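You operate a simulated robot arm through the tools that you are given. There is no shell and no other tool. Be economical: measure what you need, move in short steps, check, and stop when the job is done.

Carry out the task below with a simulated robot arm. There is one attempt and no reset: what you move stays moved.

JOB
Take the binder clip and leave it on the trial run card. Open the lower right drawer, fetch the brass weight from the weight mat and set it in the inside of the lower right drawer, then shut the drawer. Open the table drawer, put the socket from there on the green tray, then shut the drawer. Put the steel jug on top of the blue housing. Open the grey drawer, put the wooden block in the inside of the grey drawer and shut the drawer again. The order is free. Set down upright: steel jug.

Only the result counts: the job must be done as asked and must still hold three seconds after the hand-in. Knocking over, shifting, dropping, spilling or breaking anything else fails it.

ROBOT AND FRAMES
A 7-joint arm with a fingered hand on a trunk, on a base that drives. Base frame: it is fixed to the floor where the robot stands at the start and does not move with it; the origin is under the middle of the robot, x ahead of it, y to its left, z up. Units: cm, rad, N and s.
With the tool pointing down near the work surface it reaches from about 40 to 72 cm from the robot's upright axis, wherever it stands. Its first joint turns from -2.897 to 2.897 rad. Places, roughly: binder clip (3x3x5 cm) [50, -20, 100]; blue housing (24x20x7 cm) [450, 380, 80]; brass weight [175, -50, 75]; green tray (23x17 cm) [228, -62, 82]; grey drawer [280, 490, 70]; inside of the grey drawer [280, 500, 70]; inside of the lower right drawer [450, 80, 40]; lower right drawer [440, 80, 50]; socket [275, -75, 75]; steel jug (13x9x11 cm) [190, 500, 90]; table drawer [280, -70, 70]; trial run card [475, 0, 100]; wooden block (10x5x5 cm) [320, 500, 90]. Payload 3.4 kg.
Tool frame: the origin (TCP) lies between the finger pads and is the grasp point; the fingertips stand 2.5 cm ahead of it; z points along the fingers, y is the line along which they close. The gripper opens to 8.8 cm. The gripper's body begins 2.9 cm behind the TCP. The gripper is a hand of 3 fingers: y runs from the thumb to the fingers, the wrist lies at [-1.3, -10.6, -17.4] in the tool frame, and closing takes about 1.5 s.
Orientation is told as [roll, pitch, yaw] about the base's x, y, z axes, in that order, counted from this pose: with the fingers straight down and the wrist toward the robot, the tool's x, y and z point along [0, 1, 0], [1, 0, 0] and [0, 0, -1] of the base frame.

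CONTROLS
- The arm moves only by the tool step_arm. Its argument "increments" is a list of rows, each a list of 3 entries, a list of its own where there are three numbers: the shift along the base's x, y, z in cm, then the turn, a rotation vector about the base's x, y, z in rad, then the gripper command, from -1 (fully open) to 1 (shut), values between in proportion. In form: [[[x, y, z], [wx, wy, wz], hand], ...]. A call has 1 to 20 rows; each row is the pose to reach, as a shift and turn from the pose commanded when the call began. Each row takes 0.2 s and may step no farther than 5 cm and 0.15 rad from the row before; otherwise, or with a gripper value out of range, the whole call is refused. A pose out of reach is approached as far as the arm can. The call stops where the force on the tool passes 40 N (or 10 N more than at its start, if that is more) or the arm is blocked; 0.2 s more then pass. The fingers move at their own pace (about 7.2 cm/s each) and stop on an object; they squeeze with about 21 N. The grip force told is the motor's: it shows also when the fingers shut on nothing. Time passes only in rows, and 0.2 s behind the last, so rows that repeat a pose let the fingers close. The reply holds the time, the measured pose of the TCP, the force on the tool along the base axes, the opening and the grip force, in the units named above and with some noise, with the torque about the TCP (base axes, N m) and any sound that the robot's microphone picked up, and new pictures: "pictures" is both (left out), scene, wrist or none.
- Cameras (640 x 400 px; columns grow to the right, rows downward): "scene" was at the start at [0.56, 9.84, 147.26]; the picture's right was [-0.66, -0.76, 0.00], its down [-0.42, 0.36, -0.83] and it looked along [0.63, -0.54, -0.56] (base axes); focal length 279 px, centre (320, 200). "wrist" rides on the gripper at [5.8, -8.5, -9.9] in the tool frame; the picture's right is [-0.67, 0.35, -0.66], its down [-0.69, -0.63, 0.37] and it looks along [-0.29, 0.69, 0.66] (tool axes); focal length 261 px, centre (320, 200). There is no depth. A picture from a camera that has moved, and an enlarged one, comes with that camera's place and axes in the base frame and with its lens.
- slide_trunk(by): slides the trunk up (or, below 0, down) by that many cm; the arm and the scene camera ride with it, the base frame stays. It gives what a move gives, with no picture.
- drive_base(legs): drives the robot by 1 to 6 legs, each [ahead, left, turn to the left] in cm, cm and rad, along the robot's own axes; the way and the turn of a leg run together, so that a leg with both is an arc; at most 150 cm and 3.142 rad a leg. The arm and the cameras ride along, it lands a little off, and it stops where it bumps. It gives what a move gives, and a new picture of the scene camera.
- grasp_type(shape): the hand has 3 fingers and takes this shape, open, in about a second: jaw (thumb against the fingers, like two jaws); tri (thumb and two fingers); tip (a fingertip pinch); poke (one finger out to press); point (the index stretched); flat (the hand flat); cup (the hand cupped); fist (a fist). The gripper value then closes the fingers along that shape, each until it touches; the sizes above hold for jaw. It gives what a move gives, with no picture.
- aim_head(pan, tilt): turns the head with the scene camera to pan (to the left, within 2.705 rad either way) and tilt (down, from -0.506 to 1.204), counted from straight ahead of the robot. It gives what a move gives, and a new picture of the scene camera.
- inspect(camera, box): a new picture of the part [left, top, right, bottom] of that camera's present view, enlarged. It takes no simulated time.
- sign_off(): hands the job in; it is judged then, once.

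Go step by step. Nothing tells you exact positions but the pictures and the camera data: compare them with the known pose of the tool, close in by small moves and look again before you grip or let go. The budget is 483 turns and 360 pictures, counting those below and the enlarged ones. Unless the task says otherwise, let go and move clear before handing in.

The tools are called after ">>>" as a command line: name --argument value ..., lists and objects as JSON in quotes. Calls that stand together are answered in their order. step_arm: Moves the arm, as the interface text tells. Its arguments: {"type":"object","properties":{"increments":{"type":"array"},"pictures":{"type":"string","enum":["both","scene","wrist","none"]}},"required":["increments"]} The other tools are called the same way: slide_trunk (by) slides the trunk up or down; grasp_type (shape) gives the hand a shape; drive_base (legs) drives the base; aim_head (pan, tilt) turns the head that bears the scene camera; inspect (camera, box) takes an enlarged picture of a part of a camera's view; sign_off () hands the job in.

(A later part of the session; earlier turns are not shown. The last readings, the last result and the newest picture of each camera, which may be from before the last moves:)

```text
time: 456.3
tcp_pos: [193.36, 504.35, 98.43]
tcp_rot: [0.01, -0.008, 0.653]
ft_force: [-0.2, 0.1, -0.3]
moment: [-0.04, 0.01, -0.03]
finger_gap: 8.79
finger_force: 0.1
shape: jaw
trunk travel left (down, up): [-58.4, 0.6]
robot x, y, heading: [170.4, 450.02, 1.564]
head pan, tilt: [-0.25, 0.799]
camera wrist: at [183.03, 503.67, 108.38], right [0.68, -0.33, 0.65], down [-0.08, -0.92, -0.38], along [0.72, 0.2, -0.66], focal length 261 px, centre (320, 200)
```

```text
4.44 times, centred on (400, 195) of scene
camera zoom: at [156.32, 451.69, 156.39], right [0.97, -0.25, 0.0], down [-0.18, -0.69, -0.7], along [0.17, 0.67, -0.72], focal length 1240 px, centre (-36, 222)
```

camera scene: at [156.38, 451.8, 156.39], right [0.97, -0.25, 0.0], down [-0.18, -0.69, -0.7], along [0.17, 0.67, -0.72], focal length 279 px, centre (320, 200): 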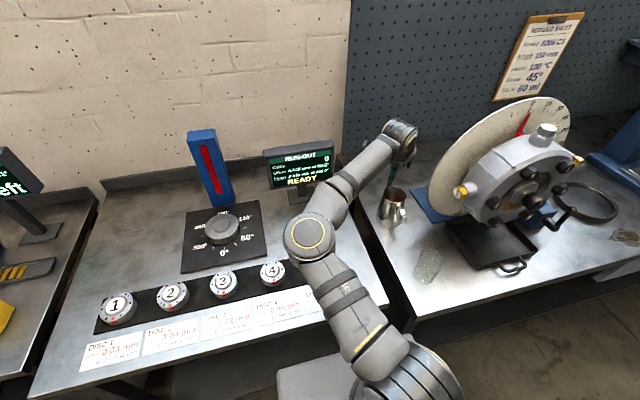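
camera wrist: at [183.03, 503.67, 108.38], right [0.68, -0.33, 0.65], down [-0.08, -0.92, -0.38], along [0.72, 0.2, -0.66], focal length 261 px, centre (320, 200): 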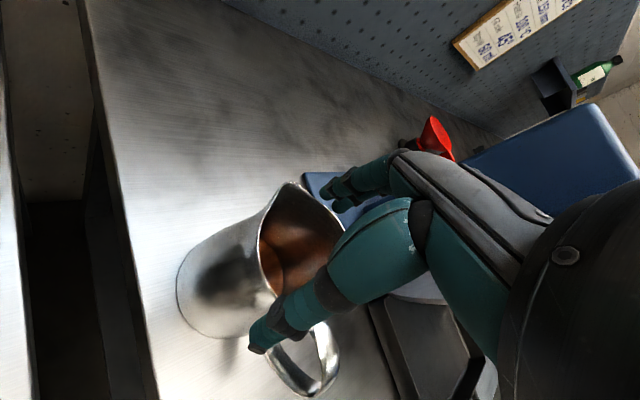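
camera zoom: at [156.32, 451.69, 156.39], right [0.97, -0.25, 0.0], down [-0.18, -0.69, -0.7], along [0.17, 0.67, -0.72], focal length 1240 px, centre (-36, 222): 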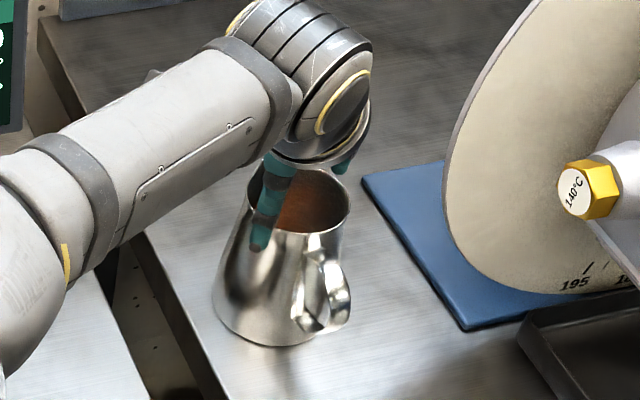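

>>> step_arm --increments '[[[0, 0.1, -0.6], [0, 0, 0], -1], [[0, 0.1, -1.2], [0, 0, 0], -1], [[0, 0.1, -1.8], [0, 0, 0], -1], [[0, 0.1, -2.3], [0, 0, 0], -1]]' --pictures "wrist"

>>> inspect --camera "scene" --box '[370, 150, 430, 240]'

```text
time: 457.3
tcp_pos: [193.45, 504.59, 96.15]
tcp_rot: [0.012, -0.008, 0.653]
ft_force: [-1.1, 0.2, 2.5]
moment: [0.02, 0.03, -0.05]
finger_gap: 8.8
finger_force: 0.1
shape: jaw
trunk travel left (down, up): [-58.4, 0.6]
robot x, y, heading: [170.03, 449.78, 1.568]
head pan, tilt: [-0.25, 0.799]
camera wrist: at [183.04, 503.77, 106.09], right [0.68, -0.33, 0.65], down [-0.08, -0.92, -0.38], along [0.72, 0.21, -0.66], focal length 261 px, centre (320, 200)
```

wrist: 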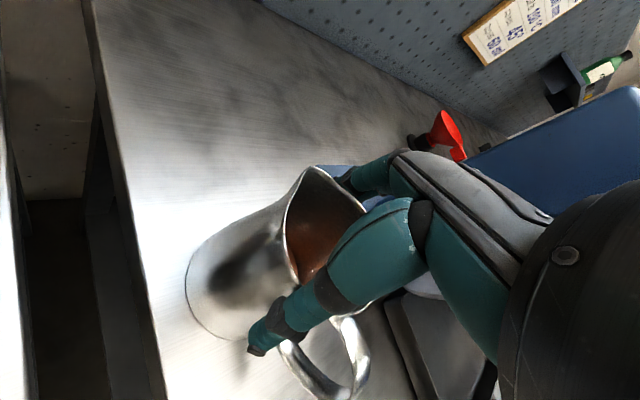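

```text
4.44 times, centred on (400, 195) of scene
camera zoom: at [156.29, 451.66, 156.39], right [0.97, -0.25, 0.0], down [-0.18, -0.69, -0.7], along [0.17, 0.68, -0.72], focal length 1240 px, centre (-36, 222)
```

zoom: 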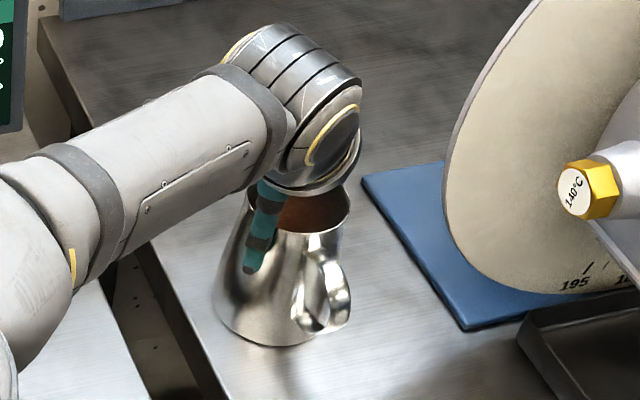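

>>> step_arm --increments '[[[0, 0, 0.2], [0, 0, 0], -0.8], [[0, 0, 0.2], [0, 0, 0], -0.7], [[0, 0, 0.2], [0, 0, 0], -0.6], [[0, 0, 0.2], [0, 0, 0], -0.4], [[0, 0, 0.2], [0, 0, 0], 0], [[0, 0, 0.2], [0, 0, 0], 1], [[0, 0, 0.2], [0, 0, 0], 1]]' --pictures "wrist"

>>> inspect --camera "scene" --box '[370, 150, 430, 240]'

```text
time: 458.9
tcp_pos: [193.43, 504.59, 96.23]
tcp_rot: [0.012, -0.007, 0.654]
ft_force: [0.8, 0.4, -0.7]
moment: [0.0, -0.03, 0.0]
finger_gap: 7.15
finger_force: 21.1
shape: jaw
trunk travel left (down, up): [-58.4, 0.6]
robot x, y, heading: [170.16, 450.4, 1.565]
head pan, tilt: [-0.25, 0.799]
camera wrist: at [183.06, 503.78, 106.21], right [0.68, -0.33, 0.65], down [-0.08, -0.92, -0.38], along [0.72, 0.2, -0.66], focal length 261 px, centre (320, 200)
```

wrist: 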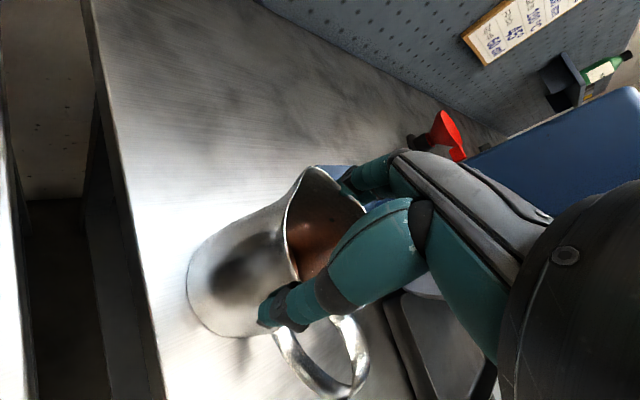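

```text
4.44 times, centred on (400, 195) of scene
camera zoom: at [156.34, 451.72, 156.38], right [0.97, -0.25, 0.0], down [-0.18, -0.69, -0.7], along [0.17, 0.67, -0.72], focal length 1240 px, centre (-36, 222)
```

zoom: 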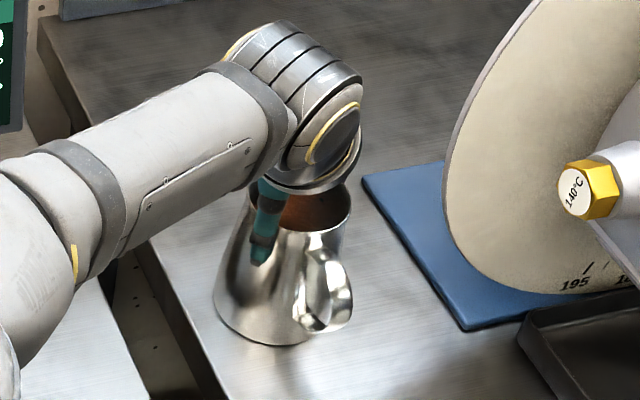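

>>> step_arm --increments '[[[0, 0, 0.3], [0, 0, 0], 1], [[0, 0, 0.8], [0, 0, 0], 1], [[0, 0, 1.3], [0, 0, 0], 1], [[0, 0, 1.8], [0, 0, 0], 1], [[0, 0, 2.1], [0, 0, 0], 1], [[0, 0, 2.1], [0, 0, 0], 1]]' --pictures "wrist"

>>> inspect --camera "scene" --box '[370, 150, 430, 240]'

```text
time: 460.3
tcp_pos: [193.35, 504.52, 98.34]
tcp_rot: [0.011, -0.005, 0.653]
ft_force: [-0.6, 0.5, -3.1]
moment: [0.04, 0.02, 0.0]
finger_gap: 7.13
finger_force: 21.0
shape: jaw
trunk travel left (down, up): [-58.4, 0.6]
robot x, y, heading: [170.01, 449.73, 1.565]
head pan, tilt: [-0.25, 0.799]
camera wrist: at [183.06, 503.8, 108.37], right [0.68, -0.33, 0.65], down [-0.08, -0.92, -0.38], along [0.72, 0.2, -0.66], focal length 261 px, centre (320, 200)
```

wrist: 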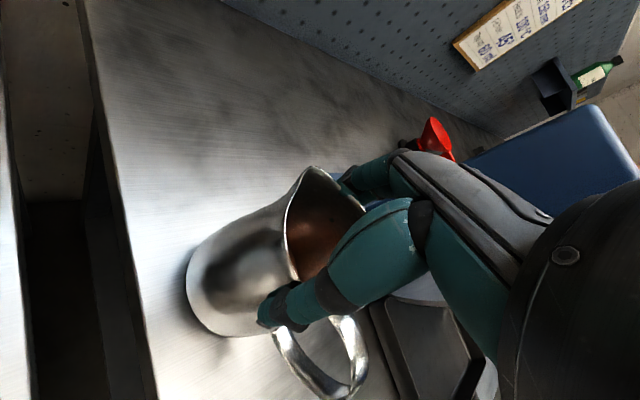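

```text
4.44 times, centred on (400, 195) of scene
camera zoom: at [156.34, 451.73, 156.39], right [0.97, -0.25, 0.0], down [-0.18, -0.69, -0.7], along [0.17, 0.67, -0.72], focal length 1240 px, centre (-36, 222)
```

zoom: 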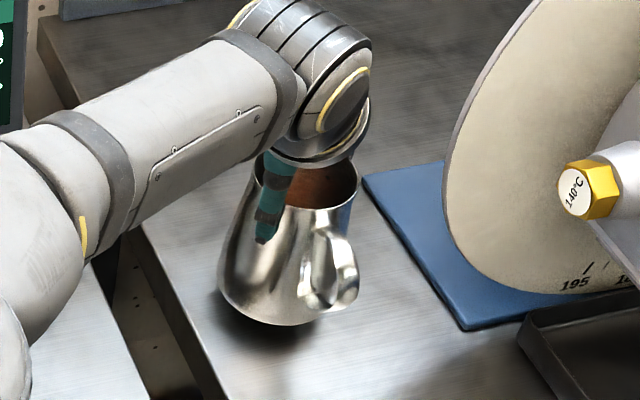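

The jug is held level (about 0.3 kg). I lift it further while drawing it toward the robot, to clear the beaker.

>>> step_arm --increments '[[[0, 0, 1], [0, 0, 0], 1], [[0, 0, 2.2], [0, 0, 0], 1], [[0, 0, 3.6], [0, 0, 0], 1], [[0, 0, 5], [0, 0, 0], 1], [[0, -0.6, 6.2], [0, 0, 0], 1], [[0, -1.5, 7.2], [0, 0, 0], 1], [[0, -2.5, 8.4], [0, 0, 0], 1], [[0, -3.7, 9.6], [0, 0, 0], 1], [[0, -5, 10.8], [0, 0, 0], 1], [[0, -6.4, 12], [0, 0, 0], 1], [[0, -7.5, 12.8], [0, 0, 0], 1]]'

>>> inspect --camera "scene" --box '[340, 110, 460, 290]'

```text
time: 462.7
tcp_pos: [193.52, 497.07, 111.25]
tcp_rot: [0.013, -0.008, 0.653]
ft_force: [1.1, 0.2, -3.6]
moment: [0.0, 0.04, -0.02]
finger_gap: 7.1
finger_force: 21.4
shape: jaw
trunk travel left (down, up): [-58.4, 0.6]
robot x, y, heading: [170.35, 449.67, 1.568]
head pan, tilt: [-0.25, 0.799]
camera scene: at [156.34, 451.71, 156.39], right [0.97, -0.25, 0.0], down [-0.18, -0.69, -0.7], along [0.17, 0.67, -0.72], focal length 279 px, centre (320, 200)
camera wrist: at [183.13, 496.24, 121.27], right [0.69, -0.33, 0.65], down [-0.08, -0.92, -0.38], along [0.72, 0.2, -0.66], focal length 261 px, centre (320, 200)
```

scene: 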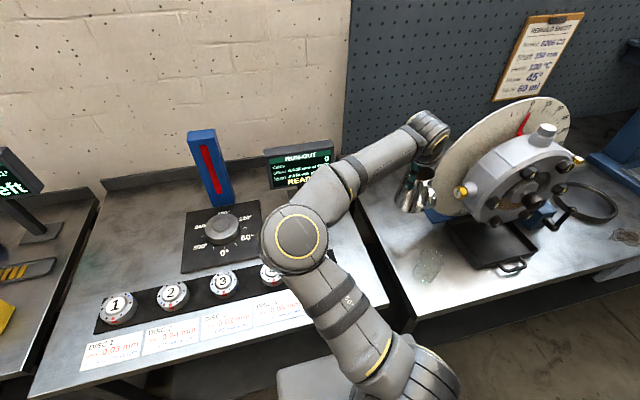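
wrist: 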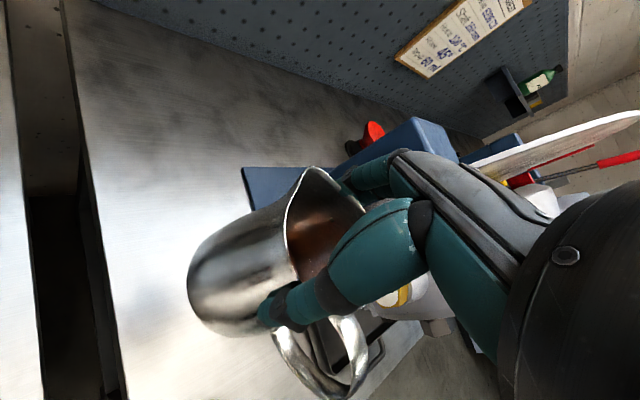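

```text
2.22 times, centred on (400, 200) of scene
camera zoom: at [156.34, 451.71, 156.39], right [0.97, -0.25, 0.0], down [-0.18, -0.69, -0.7], along [0.17, 0.67, -0.72], focal length 620 px, centre (142, 200)
```

zoom: 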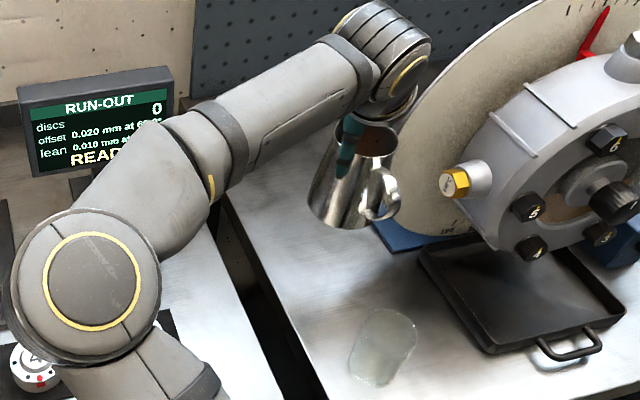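

>>> drive_base --legs '[[-50, 0, 0]]'

>>> inspect --camera "wrist" --box '[0, 0, 640, 400]'

```text
time: 465.6
tcp_pos: [193.62, 447.12, 111.36]
tcp_rot: [0.013, -0.005, 0.641]
ft_force: [0.5, -0.1, -3.2]
moment: [0.03, 0.05, 0.02]
finger_gap: 7.12
finger_force: 21.2
shape: jaw
trunk travel left (down, up): [-58.4, 0.6]
robot x, y, heading: [169.54, 400.52, 1.554]
head pan, tilt: [-0.25, 0.799]
camera scene: at [155.88, 402.14, 156.39], right [0.96, -0.26, 0.0], down [-0.19, -0.69, -0.7], along [0.18, 0.67, -0.72], focal length 279 px, centre (320, 200)
```

scene: 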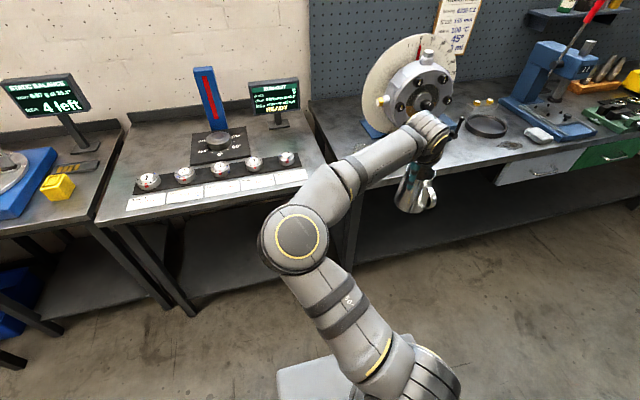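

```text
1.00 times, centred on (320, 200) of wrist (not enlarged: the box is as wide or as high as the picture)
camera zoom: at [183.19, 446.39, 121.28], right [0.68, -0.34, 0.65], down [-0.09, -0.92, -0.38], along [0.73, 0.2, -0.66], focal length 261 px, centre (320, 200)
```

zoom: 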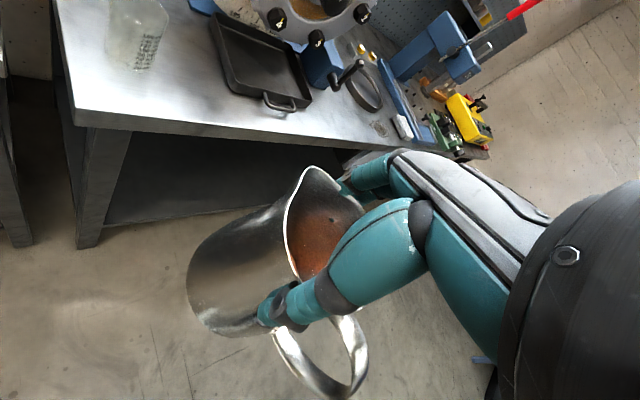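

>>> drive_base --legs '[[0, 0, -1.554], [100, 0, 0], [90, 0, 0]]'

>>> aim_head --pan -0.1 --tilt 0.65

>>> inspect --camera "scene" --box '[220, 110, 480, 260]'

```text
time: 479.0
tcp_pos: [406.36, 367.94, 111.21]
tcp_rot: [0.012, -0.007, -0.959]
ft_force: [1.0, 1.5, -4.0]
moment: [-0.01, 0.01, -0.03]
finger_gap: 7.11
finger_force: 21.1
shape: jaw
trunk travel left (down, up): [-58.4, 0.6]
robot x, y, heading: [360.16, 393.17, -0.047]
head pan, tilt: [-0.25, 0.799]
camera scene: at [362.56, 406.77, 156.39], right [-0.29, -0.96, 0.0], down [-0.69, 0.21, -0.7], along [0.67, -0.2, -0.72], focal length 279 px, centre (320, 200)
```

scene: 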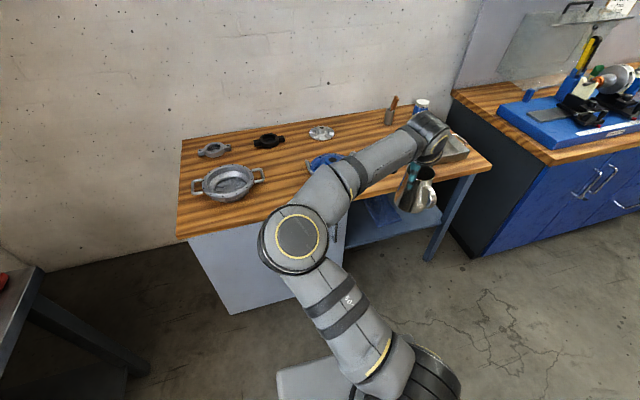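

```text
time: 479.7
tcp_pos: [406.19, 368.08, 111.19]
tcp_rot: [0.01, -0.008, -0.962]
ft_force: [0.2, 0.0, -4.0]
moment: [0.01, -0.01, 0.02]
finger_gap: 7.11
finger_force: 21.2
shape: jaw
trunk travel left (down, up): [-58.4, 0.6]
robot x, y, heading: [360.24, 393.47, -0.047]
head pan, tilt: [-0.099, 0.649]
camera scene: at [363.4, 407.86, 157.64], right [-0.15, -0.99, 0.0], down [-0.6, 0.09, -0.8], along [0.79, -0.12, -0.61], focal length 279 px, centre (320, 200)
```

scene: 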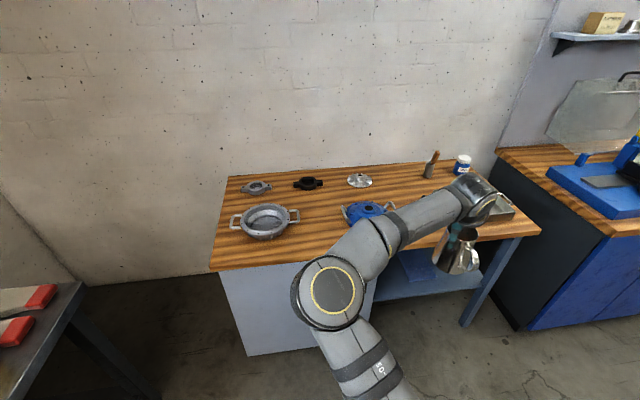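

```text
2.46 times, centred on (350, 185) of scene
camera zoom: at [363.4, 407.86, 157.64], right [-0.15, -0.99, 0.0], down [-0.6, 0.09, -0.8], along [0.79, -0.12, -0.61], focal length 687 px, centre (246, 237)
```

zoom: 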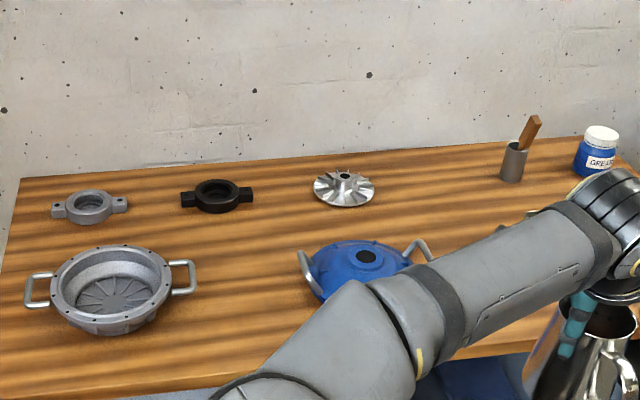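

The housing's hub top is at about [449.2,374.6,85]. I drive closer with the jug still high.

>>> drive_base --legs '[[0, 0, 0.047], [15, 4.4, 0], [16, 0, 0]]'

>>> aim_head --pan -0.15 --tilt 0.8

>>> inspect --camera "wrist" --box '[0, 0, 640, 400]'

```text
time: 482.5
tcp_pos: [438.81, 374.89, 111.29]
tcp_rot: [0.011, -0.007, -0.912]
ft_force: [-0.2, 0.4, -3.9]
moment: [0.03, -0.02, 0.03]
finger_gap: 7.11
finger_force: 20.4
shape: jaw
trunk travel left (down, up): [-58.4, 0.6]
robot x, y, heading: [391.62, 397.88, 0.002]
head pan, tilt: [-0.099, 0.649]
camera scene: at [394.15, 412.51, 157.64], right [-0.1, -1.0, 0.0], down [-0.6, 0.06, -0.8], along [0.79, -0.08, -0.61], focal length 279 px, centre (320, 200)
```

scene: 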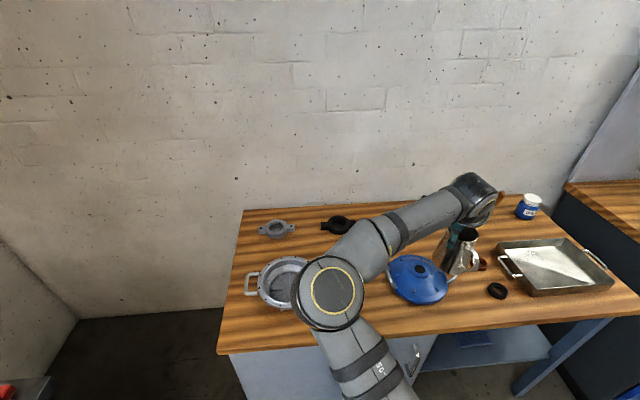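

```text
time: 483.2
tcp_pos: [438.83, 374.88, 111.27]
tcp_rot: [0.01, -0.007, -0.911]
ft_force: [-0.3, -0.6, -3.8]
moment: [0.0, -0.04, -0.01]
finger_gap: 7.07
finger_force: 21.0
shape: jaw
trunk travel left (down, up): [-58.4, 0.6]
robot x, y, heading: [391.68, 397.76, 0.002]
head pan, tilt: [-0.15, 0.799]
camera scene: at [393.38, 412.17, 156.39], right [-0.15, -0.99, 0.0], down [-0.71, 0.1, -0.7], along [0.69, -0.1, -0.72], focal length 279 px, centre (320, 200)
```

scene: 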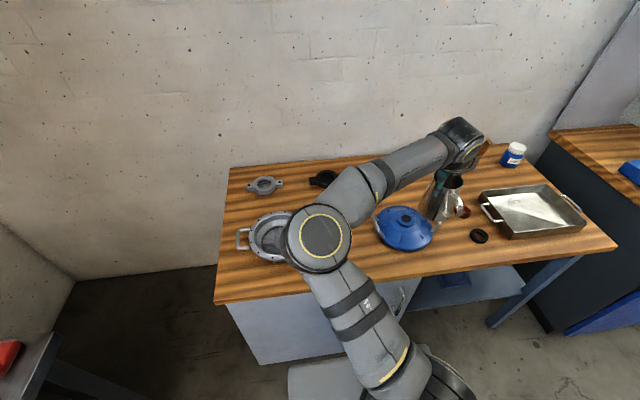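

```text
1.00 times, centred on (320, 200) of wrist (not enlarged: the box is as wide or as high as the picture)
camera zoom: at [437.97, 385.04, 121.24], right [-0.32, -0.69, 0.65], down [-0.92, 0.08, -0.38], along [0.21, -0.72, -0.66], focal length 261 px, centre (320, 200)
```

zoom: 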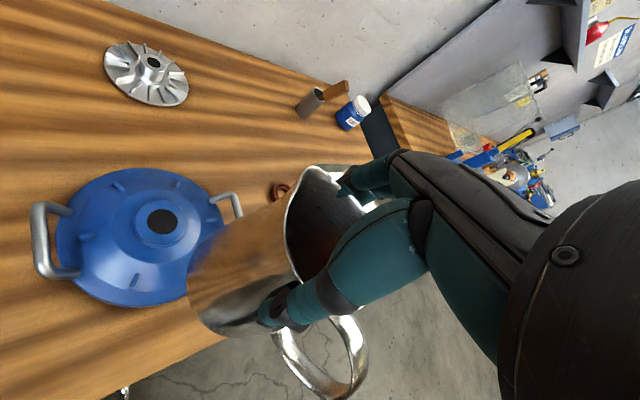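

>>> drive_base --legs '[[3.5, 0, 0]]'

>>> step_arm --increments '[[[1, 0, -0.5], [0, 0, 0], 1], [[2, 0, -1.2], [0, 0, 0], 1], [[3, 0.1, -2], [0, 0, 0], 1], [[4, 0.1, -3], [0, 0, 0], 1], [[5, 0.2, -4], [0, 0, 0], 1], [[6, 0.2, -5], [0, 0, 0], 1], [[6.8, 0.2, -6], [0, 0, 0], 1], [[6.8, 0.2, -7], [0, 0, 0], 1], [[6.8, 0.2, -8], [0, 0, 0], 1]]'

>>> inspect --camera "scene" --box '[350, 110, 500, 260]'

```text
time: 484.1
tcp_pos: [442.45, 374.93, 111.22]
tcp_rot: [0.012, -0.005, -0.91]
ft_force: [0.6, -0.1, -3.2]
moment: [-0.01, 0.02, -0.04]
finger_gap: 7.1
finger_force: 21.2
shape: jaw
trunk travel left (down, up): [-58.4, 0.6]
robot x, y, heading: [395.27, 397.81, -0.002]
head pan, tilt: [-0.15, 0.799]
camera scene: at [397.04, 412.17, 156.38], right [-0.15, -0.99, 0.0], down [-0.71, 0.11, -0.7], along [0.69, -0.1, -0.72], focal length 279 px, centre (320, 200)
```

scene: 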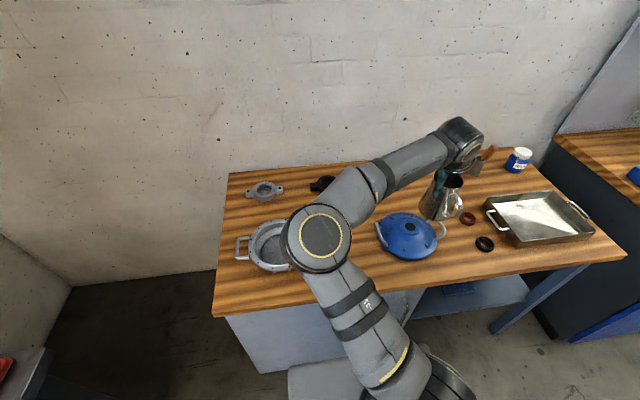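

```text
time: 486.1
tcp_pos: [449.06, 375.17, 103.19]
tcp_rot: [0.01, -0.005, -0.912]
ft_force: [-0.1, -0.9, -3.9]
moment: [0.01, 0.03, 0.02]
finger_gap: 7.07
finger_force: 21.1
shape: jaw
trunk travel left (down, up): [-58.4, 0.6]
robot x, y, heading: [394.97, 397.46, 0.001]
head pan, tilt: [-0.15, 0.799]
camera scene: at [396.9, 412.17, 156.39], right [-0.15, -0.99, 0.0], down [-0.71, 0.11, -0.7], along [0.69, -0.1, -0.72], focal length 279 px, centre (320, 200)
camera wrist: at [448.17, 385.28, 113.14], right [-0.32, -0.69, 0.65], down [-0.92, 0.08, -0.38], along [0.21, -0.72, -0.66], focal length 261 px, centre (320, 200)
```

scene: 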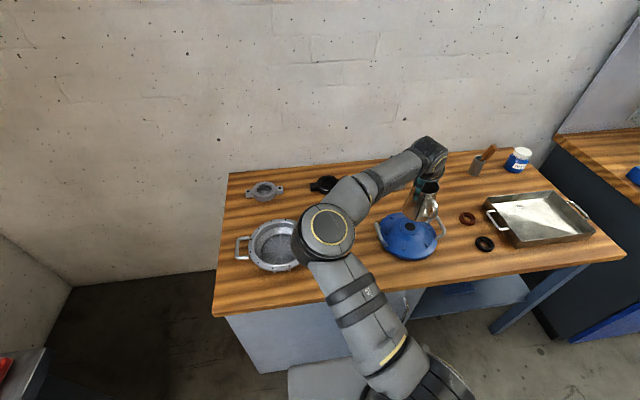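
wrist: 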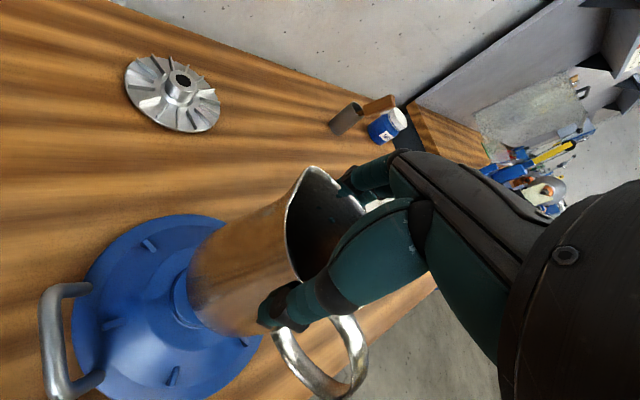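

```text
2.67 times, centred on (425, 185) of scene
camera zoom: at [396.9, 412.17, 156.39], right [-0.15, -0.99, 0.0], down [-0.71, 0.11, -0.7], along [0.69, -0.1, -0.72], focal length 744 px, centre (40, 240)
```

zoom: 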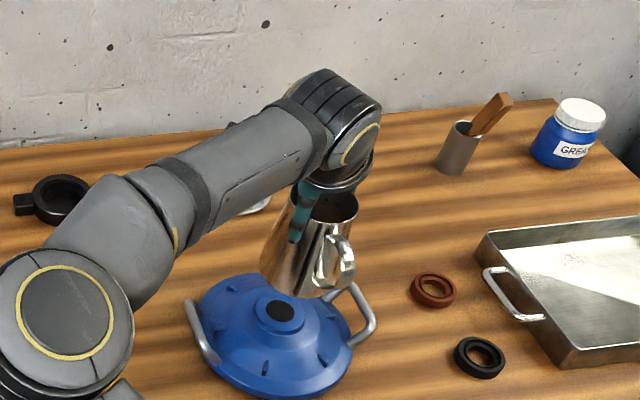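

>>> step_arm --increments '[[[0, 0, -0.8], [0, 0, 0], 1], [[0, 0, -1.6], [0, 0, 0], 1], [[0, 0, -2.4], [0, 0, 0], 1], [[0, 0, -3.2], [0, 0, 0], 1], [[0, 0, -4], [0, 0, 0], 1], [[0, 0, -4.8], [0, 0, 0], 1], [[0, 0, -5.4], [0, 0, 0], 1]]' --pictures "wrist"

>>> inspect --camera "scene" --box '[370, 140, 470, 260]'

```text
time: 487.7
tcp_pos: [449.09, 375.1, 97.78]
tcp_rot: [0.009, -0.007, -0.911]
ft_force: [0.6, 0.3, -4.4]
moment: [0.01, 0.02, -0.01]
finger_gap: 7.08
finger_force: 20.4
shape: jaw
trunk travel left (down, up): [-58.4, 0.6]
robot x, y, heading: [395.07, 397.86, -0.002]
head pan, tilt: [-0.15, 0.799]
camera wrist: at [448.28, 385.22, 107.77], right [-0.32, -0.69, 0.65], down [-0.92, 0.08, -0.38], along [0.21, -0.72, -0.66], focal length 261 px, centre (320, 200)
```

wrist: 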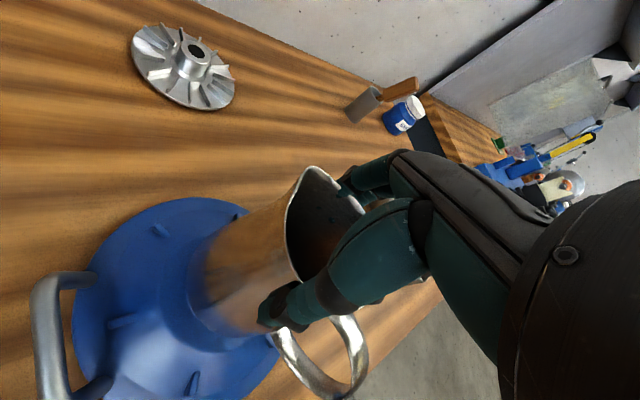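

```text
3.33 times, centred on (420, 200) of scene
camera zoom: at [396.9, 412.18, 156.39], right [-0.15, -0.99, 0.0], down [-0.71, 0.11, -0.7], along [0.69, -0.1, -0.72], focal length 930 px, centre (-13, 200)
```

zoom: 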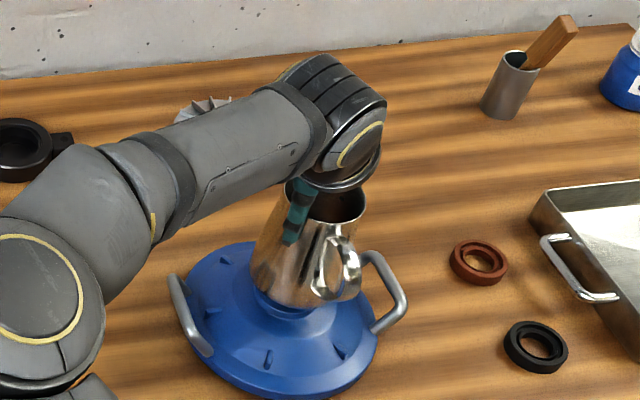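

>>> inspect --camera "scene" --box '[392, 180, 448, 245]'

```text
6.15 times, centred on (420, 212) of scene
camera zoom: at [396.9, 412.18, 156.39], right [-0.15, -0.99, 0.0], down [-0.71, 0.11, -0.7], along [0.69, -0.1, -0.72], focal length 1717 px, centre (-295, 123)
```

zoom: 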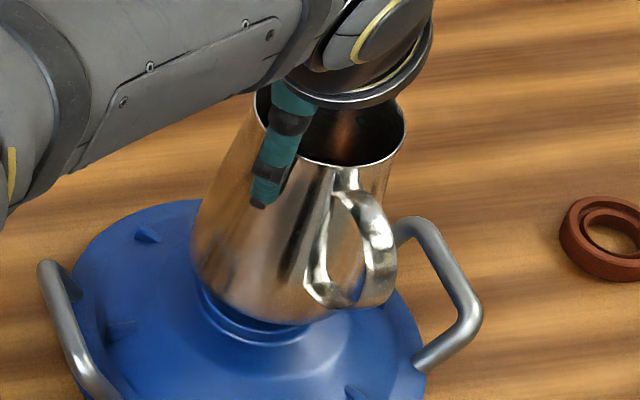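

The jug is almost over the hub; I shift by 0.6 cm and lower to contact.

>>> step_arm --increments '[[[0.1, 0.3, 0], [0, 0, 0], 1], [[0.2, 0.6, 0], [0, 0, 0], 1], [[0.2, 0.6, -0.5], [0, 0, 0], 1], [[0.2, 0.6, -1], [0, 0, 0], 1], [[0.2, 0.6, -1.4], [0, 0, 0], 1]]' --pictures "none"

>>> inspect --camera "scene" --box '[392, 180, 448, 245]'

```text
time: 488.9
tcp_pos: [449.38, 375.66, 96.39]
tcp_rot: [0.01, -0.005, -0.91]
ft_force: [-0.1, 0.0, -3.5]
moment: [0.02, 0.0, -0.02]
finger_gap: 7.09
finger_force: 21.1
shape: jaw
trunk travel left (down, up): [-58.4, 0.6]
robot x, y, heading: [395.11, 397.47, 0.005]
head pan, tilt: [-0.15, 0.799]
```

```text
6.15 times, centred on (420, 212) of scene
camera zoom: at [396.9, 412.17, 156.39], right [-0.15, -0.99, 0.0], down [-0.71, 0.11, -0.7], along [0.69, -0.1, -0.72], focal length 1717 px, centre (-295, 123)
```

zoom: 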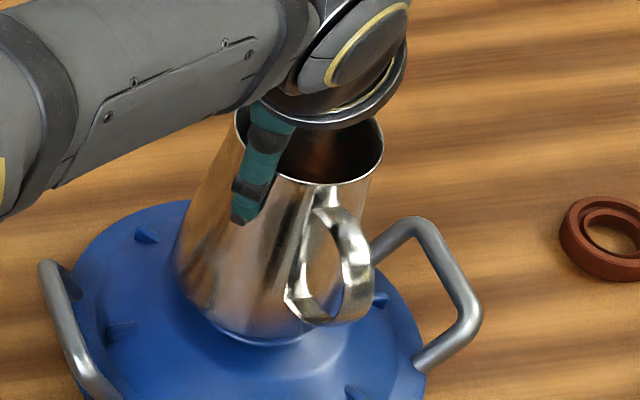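

>>> step_arm --increments '[[[0, 0, -0.3], [0, 0, 0], 1], [[0, 0, -0.6], [0, 0, 0], 1], [[0, 0, -0.9], [0, 0, 0], 1]]' --pictures "none"

```text
time: 489.7
tcp_pos: [449.25, 375.66, 95.68]
tcp_rot: [0.014, -0.011, -0.911]
ft_force: [2.6, 0.8, 15.5]
moment: [-0.02, 0.02, -0.04]
finger_gap: 7.05
finger_force: 21.2
shape: jaw
trunk travel left (down, up): [-58.4, 0.6]
robot x, y, heading: [395.18, 397.53, 0.005]
head pan, tilt: [-0.15, 0.799]
```

Contact. I ease off and look before releasing.

>>> step_arm --increments '[[[0, 0, 0.2], [0, 0, 0], 1], [[0, 0, 0.3], [0, 0, 0], 1]]' --pictures "wrist"

>>> inspect --camera "scene" --box '[392, 180, 448, 245]'

```text
time: 490.3
tcp_pos: [449.45, 375.71, 95.81]
tcp_rot: [0.012, -0.007, -0.912]
ft_force: [4.6, -0.1, 7.1]
moment: [-0.11, -0.12, 0.05]
finger_gap: 7.08
finger_force: 21.4
shape: jaw
trunk travel left (down, up): [-58.4, 0.6]
robot x, y, heading: [395.18, 397.61, 0.001]
head pan, tilt: [-0.15, 0.799]
camera wrist: at [448.42, 385.82, 105.77], right [-0.32, -0.69, 0.65], down [-0.92, 0.08, -0.38], along [0.21, -0.72, -0.66], focal length 261 px, centre (320, 200)
```

wrist: 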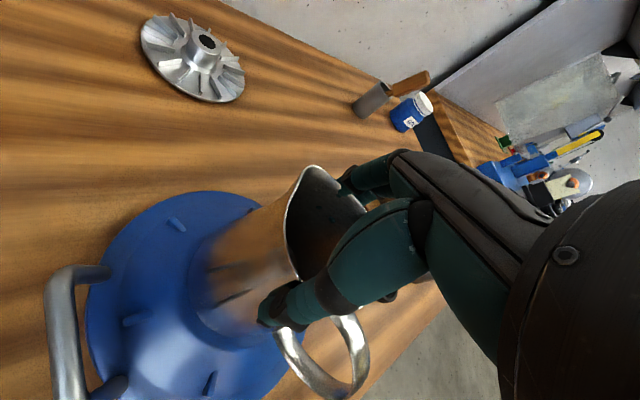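

```text
6.15 times, centred on (420, 212) of scene
camera zoom: at [396.83, 412.22, 156.38], right [-0.15, -0.99, 0.0], down [-0.71, 0.1, -0.7], along [0.69, -0.1, -0.72], focal length 1717 px, centre (-295, 123)
```

zoom: 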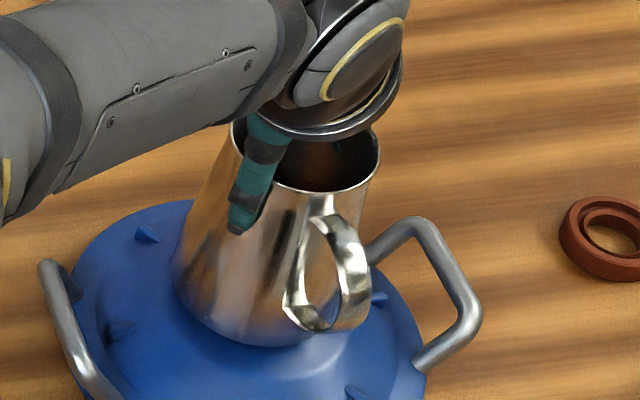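

>>> step_arm --increments '[[[0, 0, 0.15], [0, 0, 0], 1], [[0, 0, 0.25], [0, 0, 0], 1]]' --pictures "none"

```text
time: 490.9
tcp_pos: [449.26, 375.61, 95.96]
tcp_rot: [0.009, -0.006, -0.911]
ft_force: [0.4, 0.4, -3.3]
moment: [0.01, -0.06, -0.01]
finger_gap: 7.07
finger_force: 21.2
shape: jaw
trunk travel left (down, up): [-58.4, 0.6]
robot x, y, heading: [395.08, 398.23, 0.004]
head pan, tilt: [-0.15, 0.799]
```

>>> step_arm --increments '[[[0, 0, -0.15], [0, 0, 0], 1], [[0, 0, -0.2], [0, 0, 0], 1]]' --pictures "none"

```text
time: 491.5
tcp_pos: [449.39, 375.64, 95.87]
tcp_rot: [0.01, -0.008, -0.91]
ft_force: [0.2, 0.6, -3.2]
moment: [0.05, -0.01, 0.02]
finger_gap: 7.08
finger_force: 20.5
shape: jaw
trunk travel left (down, up): [-58.4, 0.6]
robot x, y, heading: [395.31, 397.61, 0.001]
head pan, tilt: [-0.15, 0.799]
```

>>> step_arm --increments '[[[0, 0, -0.15], [0, 0, 0], 1], [[0, 0, -0.25], [0, 0, 0], 1]]' --pictures "none"

```text
time: 492.1
tcp_pos: [449.27, 375.72, 95.84]
tcp_rot: [0.011, -0.009, -0.908]
ft_force: [1.0, 1.7, 6.3]
moment: [-0.03, -0.05, 0.01]
finger_gap: 7.05
finger_force: 20.5
shape: jaw
trunk travel left (down, up): [-58.4, 0.6]
robot x, y, heading: [394.71, 397.87, 0.002]
head pan, tilt: [-0.15, 0.799]
```

The jug now rests on the hub with slight pressure. I open slowly.

>>> step_arm --increments '[[[0, 0, 0.05], [0, 0, 0], -0.55], [[0, 0, 0.05], [0, 0, 0], -0.62], [[0, 0, 0.05], [0, 0, 0], -0.65], [[0, 0, 0.05], [0, 0, 0], -0.68]]' --pictures "wrist"

>>> inspect --camera "scene" --box '[392, 180, 448, 245]'

```text
time: 493.1
tcp_pos: [449.17, 375.59, 95.82]
tcp_rot: [0.012, -0.007, -0.912]
ft_force: [0.4, 0.3, 0.2]
moment: [0.03, 0.02, -0.01]
finger_gap: 7.37
finger_force: 0.1
shape: jaw
trunk travel left (down, up): [-58.4, 0.6]
robot x, y, heading: [394.87, 397.39, 0.003]
head pan, tilt: [-0.15, 0.799]
camera wrist: at [448.39, 385.81, 105.7], right [-0.32, -0.69, 0.65], down [-0.92, 0.08, -0.38], along [0.21, -0.72, -0.66], focal length 261 px, centre (320, 200)
```

wrist: 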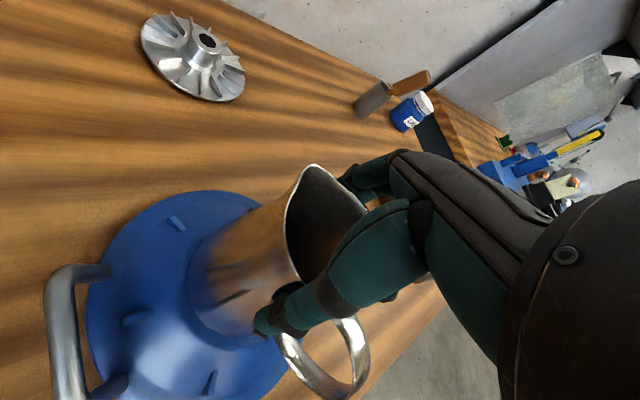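

```text
6.15 times, centred on (420, 212) of scene
camera zoom: at [396.86, 412.2, 156.38], right [-0.15, -0.99, 0.0], down [-0.71, 0.1, -0.7], along [0.69, -0.1, -0.72], focal length 1717 px, centre (-295, 123)
```

zoom: 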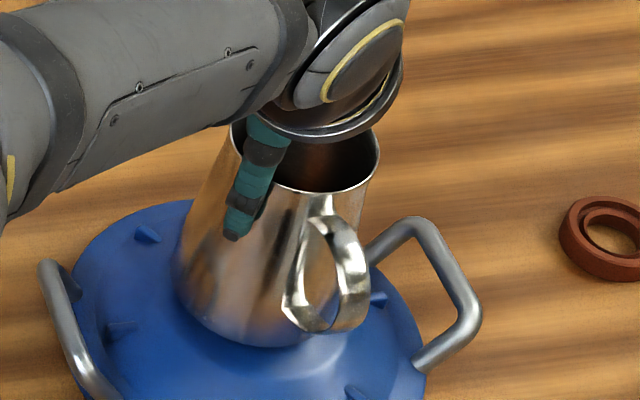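

The jug stands. I open fully and rise straight up.

>>> step_arm --increments '[[[0, 0, 0], [0, 0, 0], -0.8], [[0, 0, 0], [0, 0, 0], -0.95], [[0, 0, 0], [0, 0, 0], -1], [[0, 0, 1], [0, 0, 0], -1], [[0, 0, 2.5], [0, 0, 0], -1], [[0, 0, 4.5], [0, 0, 0], -1], [[0, 0, 6.5], [0, 0, 0], -1], [[-0.3, 0, 8.5], [0, 0, 0], -1]]'

>>> inspect --camera "scene" --box '[380, 130, 460, 245]'

```text
time: 494.9
tcp_pos: [448.85, 375.58, 104.32]
tcp_rot: [0.012, -0.008, -0.911]
ft_force: [-0.9, -0.2, 0.7]
moment: [0.0, 0.02, 0.0]
finger_gap: 8.8
finger_force: 0.1
shape: jaw
trunk travel left (down, up): [-58.4, 0.6]
robot x, y, heading: [394.77, 397.91, 0.0]
head pan, tilt: [-0.15, 0.799]
camera scene: at [396.84, 412.19, 156.38], right [-0.15, -0.99, 0.0], down [-0.71, 0.1, -0.7], along [0.69, -0.1, -0.72], focal length 279 px, centre (320, 200)
camera wrist: at [448.09, 385.74, 114.24], right [-0.32, -0.69, 0.65], down [-0.92, 0.08, -0.38], along [0.21, -0.72, -0.66], focal length 261 px, centre (320, 200)
```

scene: 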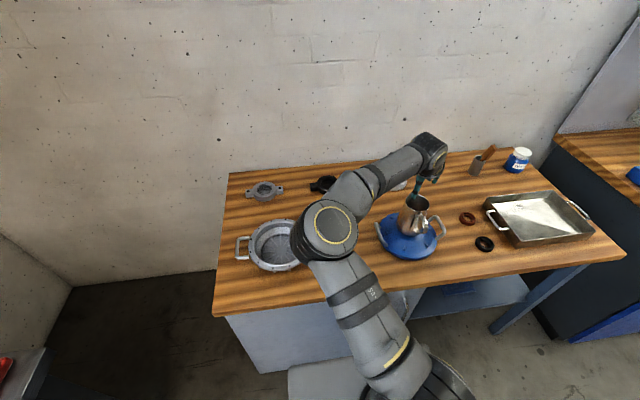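
wrist: 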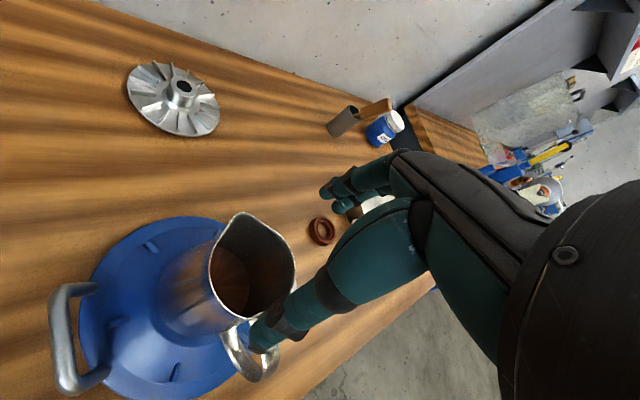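

```text
3.48 times, centred on (420, 188) of scene
camera zoom: at [396.84, 412.19, 156.38], right [-0.15, -0.99, 0.0], down [-0.71, 0.1, -0.7], along [0.69, -0.1, -0.72], focal length 970 px, centre (-28, 244)
```

zoom: 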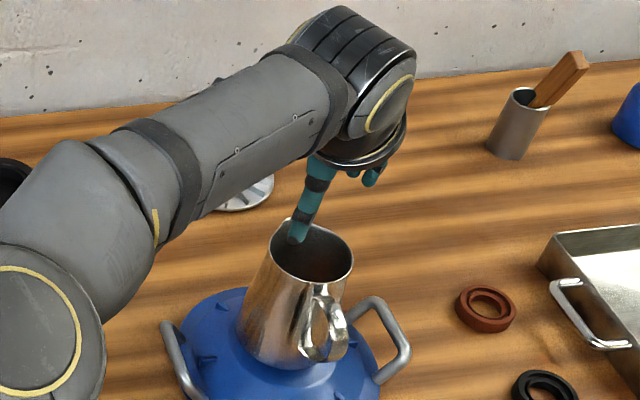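

>>> step_arm --increments '[[[0, 0, 1], [0, 0, 0], -1], [[-0.5, 0, 2], [0, 0, 0], -1], [[-2, 0, 3], [0, 0, 0], -1], [[-4, 0, 4], [0, 0, 0], -1], [[-7, 0, 5], [0, 0, 0], -1]]' --pictures "none"

>>> drive_base --legs '[[-40, 0, 0]]'

>>> inspect --camera "scene" --box '[300, 100, 460, 220]'

```text
time: 496.1
tcp_pos: [441.87, 375.77, 109.31]
tcp_rot: [0.013, -0.006, -0.91]
ft_force: [0.1, 0.2, 0.5]
moment: [0.02, 0.01, 0.03]
finger_gap: 8.79
finger_force: 0.0
shape: jaw
trunk travel left (down, up): [-58.4, 0.6]
robot x, y, heading: [395.09, 397.41, -0.0]
head pan, tilt: [-0.15, 0.799]
```

```text
time: 498.6
tcp_pos: [402.04, 375.44, 109.22]
tcp_rot: [0.012, -0.006, -0.912]
ft_force: [-0.3, 0.2, -0.2]
moment: [0.01, 0.0, 0.01]
finger_gap: 8.82
finger_force: 0.1
shape: jaw
trunk travel left (down, up): [-58.4, 0.6]
robot x, y, heading: [355.41, 397.9, 0.003]
head pan, tilt: [-0.15, 0.799]
camera scene: at [357.04, 412.12, 156.39], right [-0.15, -0.99, 0.0], down [-0.71, 0.11, -0.7], along [0.69, -0.1, -0.72], focal length 279 px, centre (320, 200)
```

scene: 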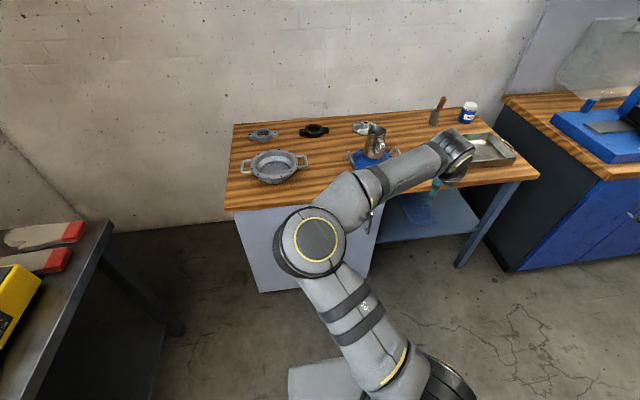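

```text
3.33 times, centred on (380, 160) of scene
camera zoom: at [357.04, 412.12, 156.39], right [-0.15, -0.99, 0.0], down [-0.71, 0.11, -0.7], along [0.69, -0.1, -0.72], focal length 930 px, centre (120, 333)
```

zoom: 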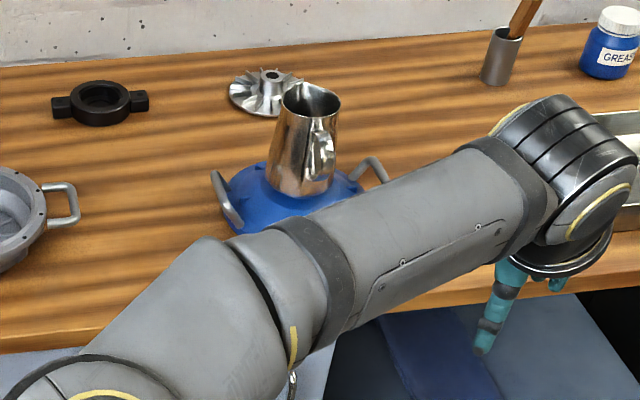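

The jug stands on the housing. One thing remains: the 80 g weight that I nudged ~1.5 cm in the weight tray should go back to its place, so I return there.

>>> step_arm --increments '[[[-1, 1, 0], [0, 0, 0.14], 0], [[-2, 2, 0], [0, 0, 0.28], 0], [[-3, 3, 0], [0, 0, 0.42], 0], [[-4, 4, 0], [0, 0, 0.56], 0], [[-5, 4, 0], [0, 0, 0.7], 0], [[-6, 4, 0], [0, 0, 0.84], 0], [[-6, 4, 0], [0, 0, 0.91], 0]]' --pictures "none"

>>> drive_base --legs '[[0, 18, 0], [-150, 0, 0], [-150, 0, 0], [-52, 0, 0], [0, 0, 1.57]]'

```text
time: 500.2
tcp_pos: [396.13, 379.54, 109.26]
tcp_rot: [0.009, -0.008, -0.002]
ft_force: [0.7, 0.6, -0.3]
moment: [0.01, 0.03, 0.02]
finger_gap: 4.42
finger_force: 0.1
shape: jaw
trunk travel left (down, up): [-58.4, 0.6]
robot x, y, heading: [355.22, 397.63, 0.004]
head pan, tilt: [-0.15, 0.799]
```

```text
time: 522.2
tcp_pos: [21.2, 455.83, 109.12]
tcp_rot: [0.013, -0.007, 1.573]
ft_force: [0.2, 0.2, -1.7]
moment: [0.02, 0.01, -0.01]
finger_gap: 4.45
finger_force: 0.1
shape: jaw
trunk travel left (down, up): [-58.4, 0.6]
robot x, y, heading: [3.37, 415.24, 1.579]
head pan, tilt: [-0.15, 0.799]
camera scene: at [-11.38, 416.55, 156.39], right [0.99, -0.14, 0.0], down [-0.1, -0.71, -0.7], along [0.1, 0.69, -0.72], focal length 279 px, centre (320, 200)
```

scene: 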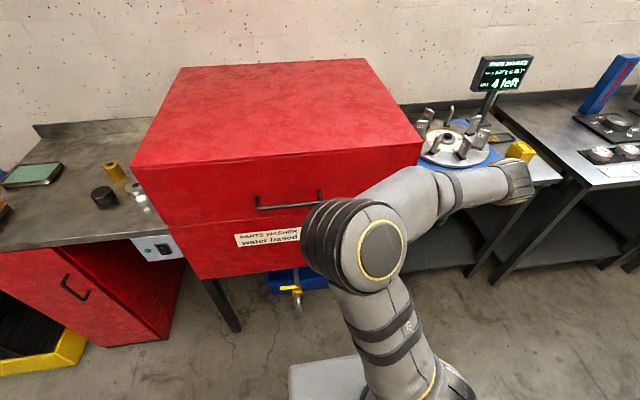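

>>> drive_base --legs '[[-82, 2, -0.008], [-75, 13, 0], [-110, 19, 0]]'

```text
time: 535.6
tcp_pos: [-15.0, 188.1, 109.35]
tcp_rot: [0.012, -0.007, 1.557]
ft_force: [-0.2, 0.8, -0.4]
moment: [0.01, 0.0, -0.01]
finger_gap: 4.45
finger_force: 0.1
shape: jaw
trunk travel left (down, up): [-58.4, 0.6]
robot x, y, heading: [-33.38, 147.47, 1.561]
head pan, tilt: [-0.15, 0.799]
camera scene: at [-48.31, 149.44, 156.39], right [0.99, -0.16, 0.0], down [-0.11, -0.71, -0.7], along [0.11, 0.69, -0.72], focal length 279 px, centre (320, 200)
```

scene: 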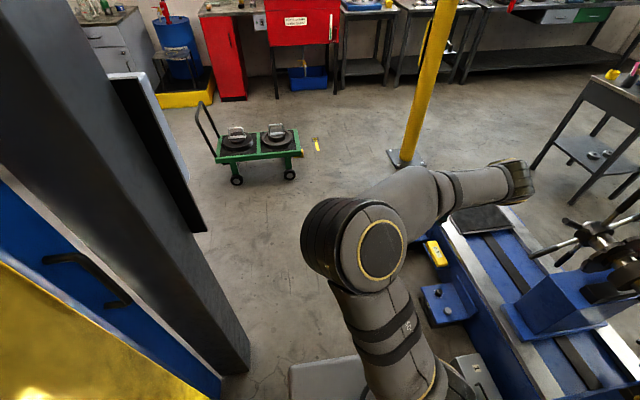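

>>> drive_base --legs '[[-147, 0, 0.01], [0, 0, -1.571]]'

>>> slide_trunk --by -8

>>> aim_head --pan -0.4 --tilt 0.75

```text
time: 546.9
tcp_pos: [7.97, -19.74, 109.13]
tcp_rot: [0.012, -0.007, 0.003]
ft_force: [-0.2, -0.1, -0.4]
moment: [0.0, 0.01, -0.01]
finger_gap: 4.45
finger_force: 0.1
shape: jaw
trunk travel left (down, up): [-58.4, 0.6]
robot x, y, heading: [-33.36, -1.83, 0.008]
head pan, tilt: [-0.15, 0.799]
camera scene: at [-31.34, 12.65, 156.39], right [-0.14, -0.99, 0.0], down [-0.71, 0.1, -0.7], along [0.69, -0.1, -0.72], focal length 279 px, centre (320, 200)
```

scene: 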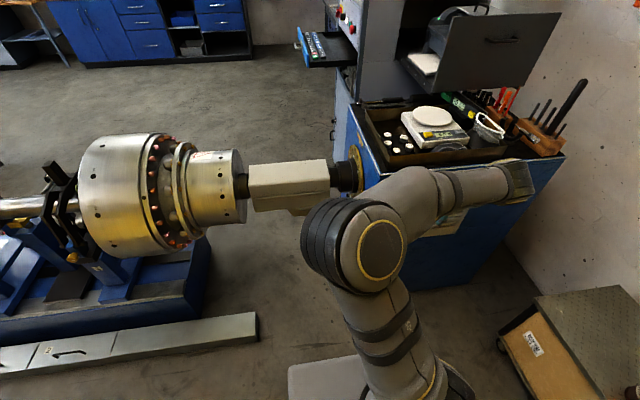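

```text
time: 548.0
tcp_pos: [7.86, -19.63, 101.27]
tcp_rot: [0.012, -0.007, 0.001]
ft_force: [-0.4, 0.8, -0.5]
moment: [0.0, 0.0, 0.04]
finger_gap: 4.44
finger_force: 0.0
shape: jaw
trunk travel left (down, up): [-50.4, 8.6]
robot x, y, heading: [-33.07, -1.8, 0.014]
head pan, tilt: [-0.15, 0.799]
```

```text
time: 548.8
tcp_pos: [7.85, -19.72, 101.17]
tcp_rot: [0.012, -0.007, 0.001]
ft_force: [0.5, 0.2, -0.1]
moment: [0.01, 0.0, -0.03]
finger_gap: 4.43
finger_force: 0.0
shape: jaw
trunk travel left (down, up): [-50.4, 8.6]
robot x, y, heading: [-32.88, -2.11, 0.004]
head pan, tilt: [-0.4, 0.75]
camera scene: at [-31.67, 10.64, 148.78], right [-0.38, -0.92, 0.0], down [-0.63, 0.26, -0.73], along [0.68, -0.28, -0.68], focal length 279 px, centre (320, 200)
```

scene: 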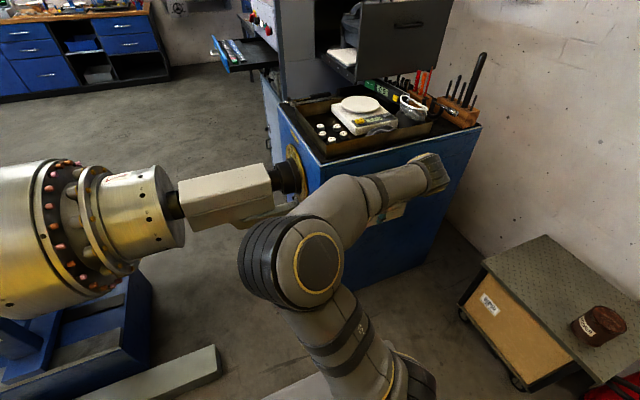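

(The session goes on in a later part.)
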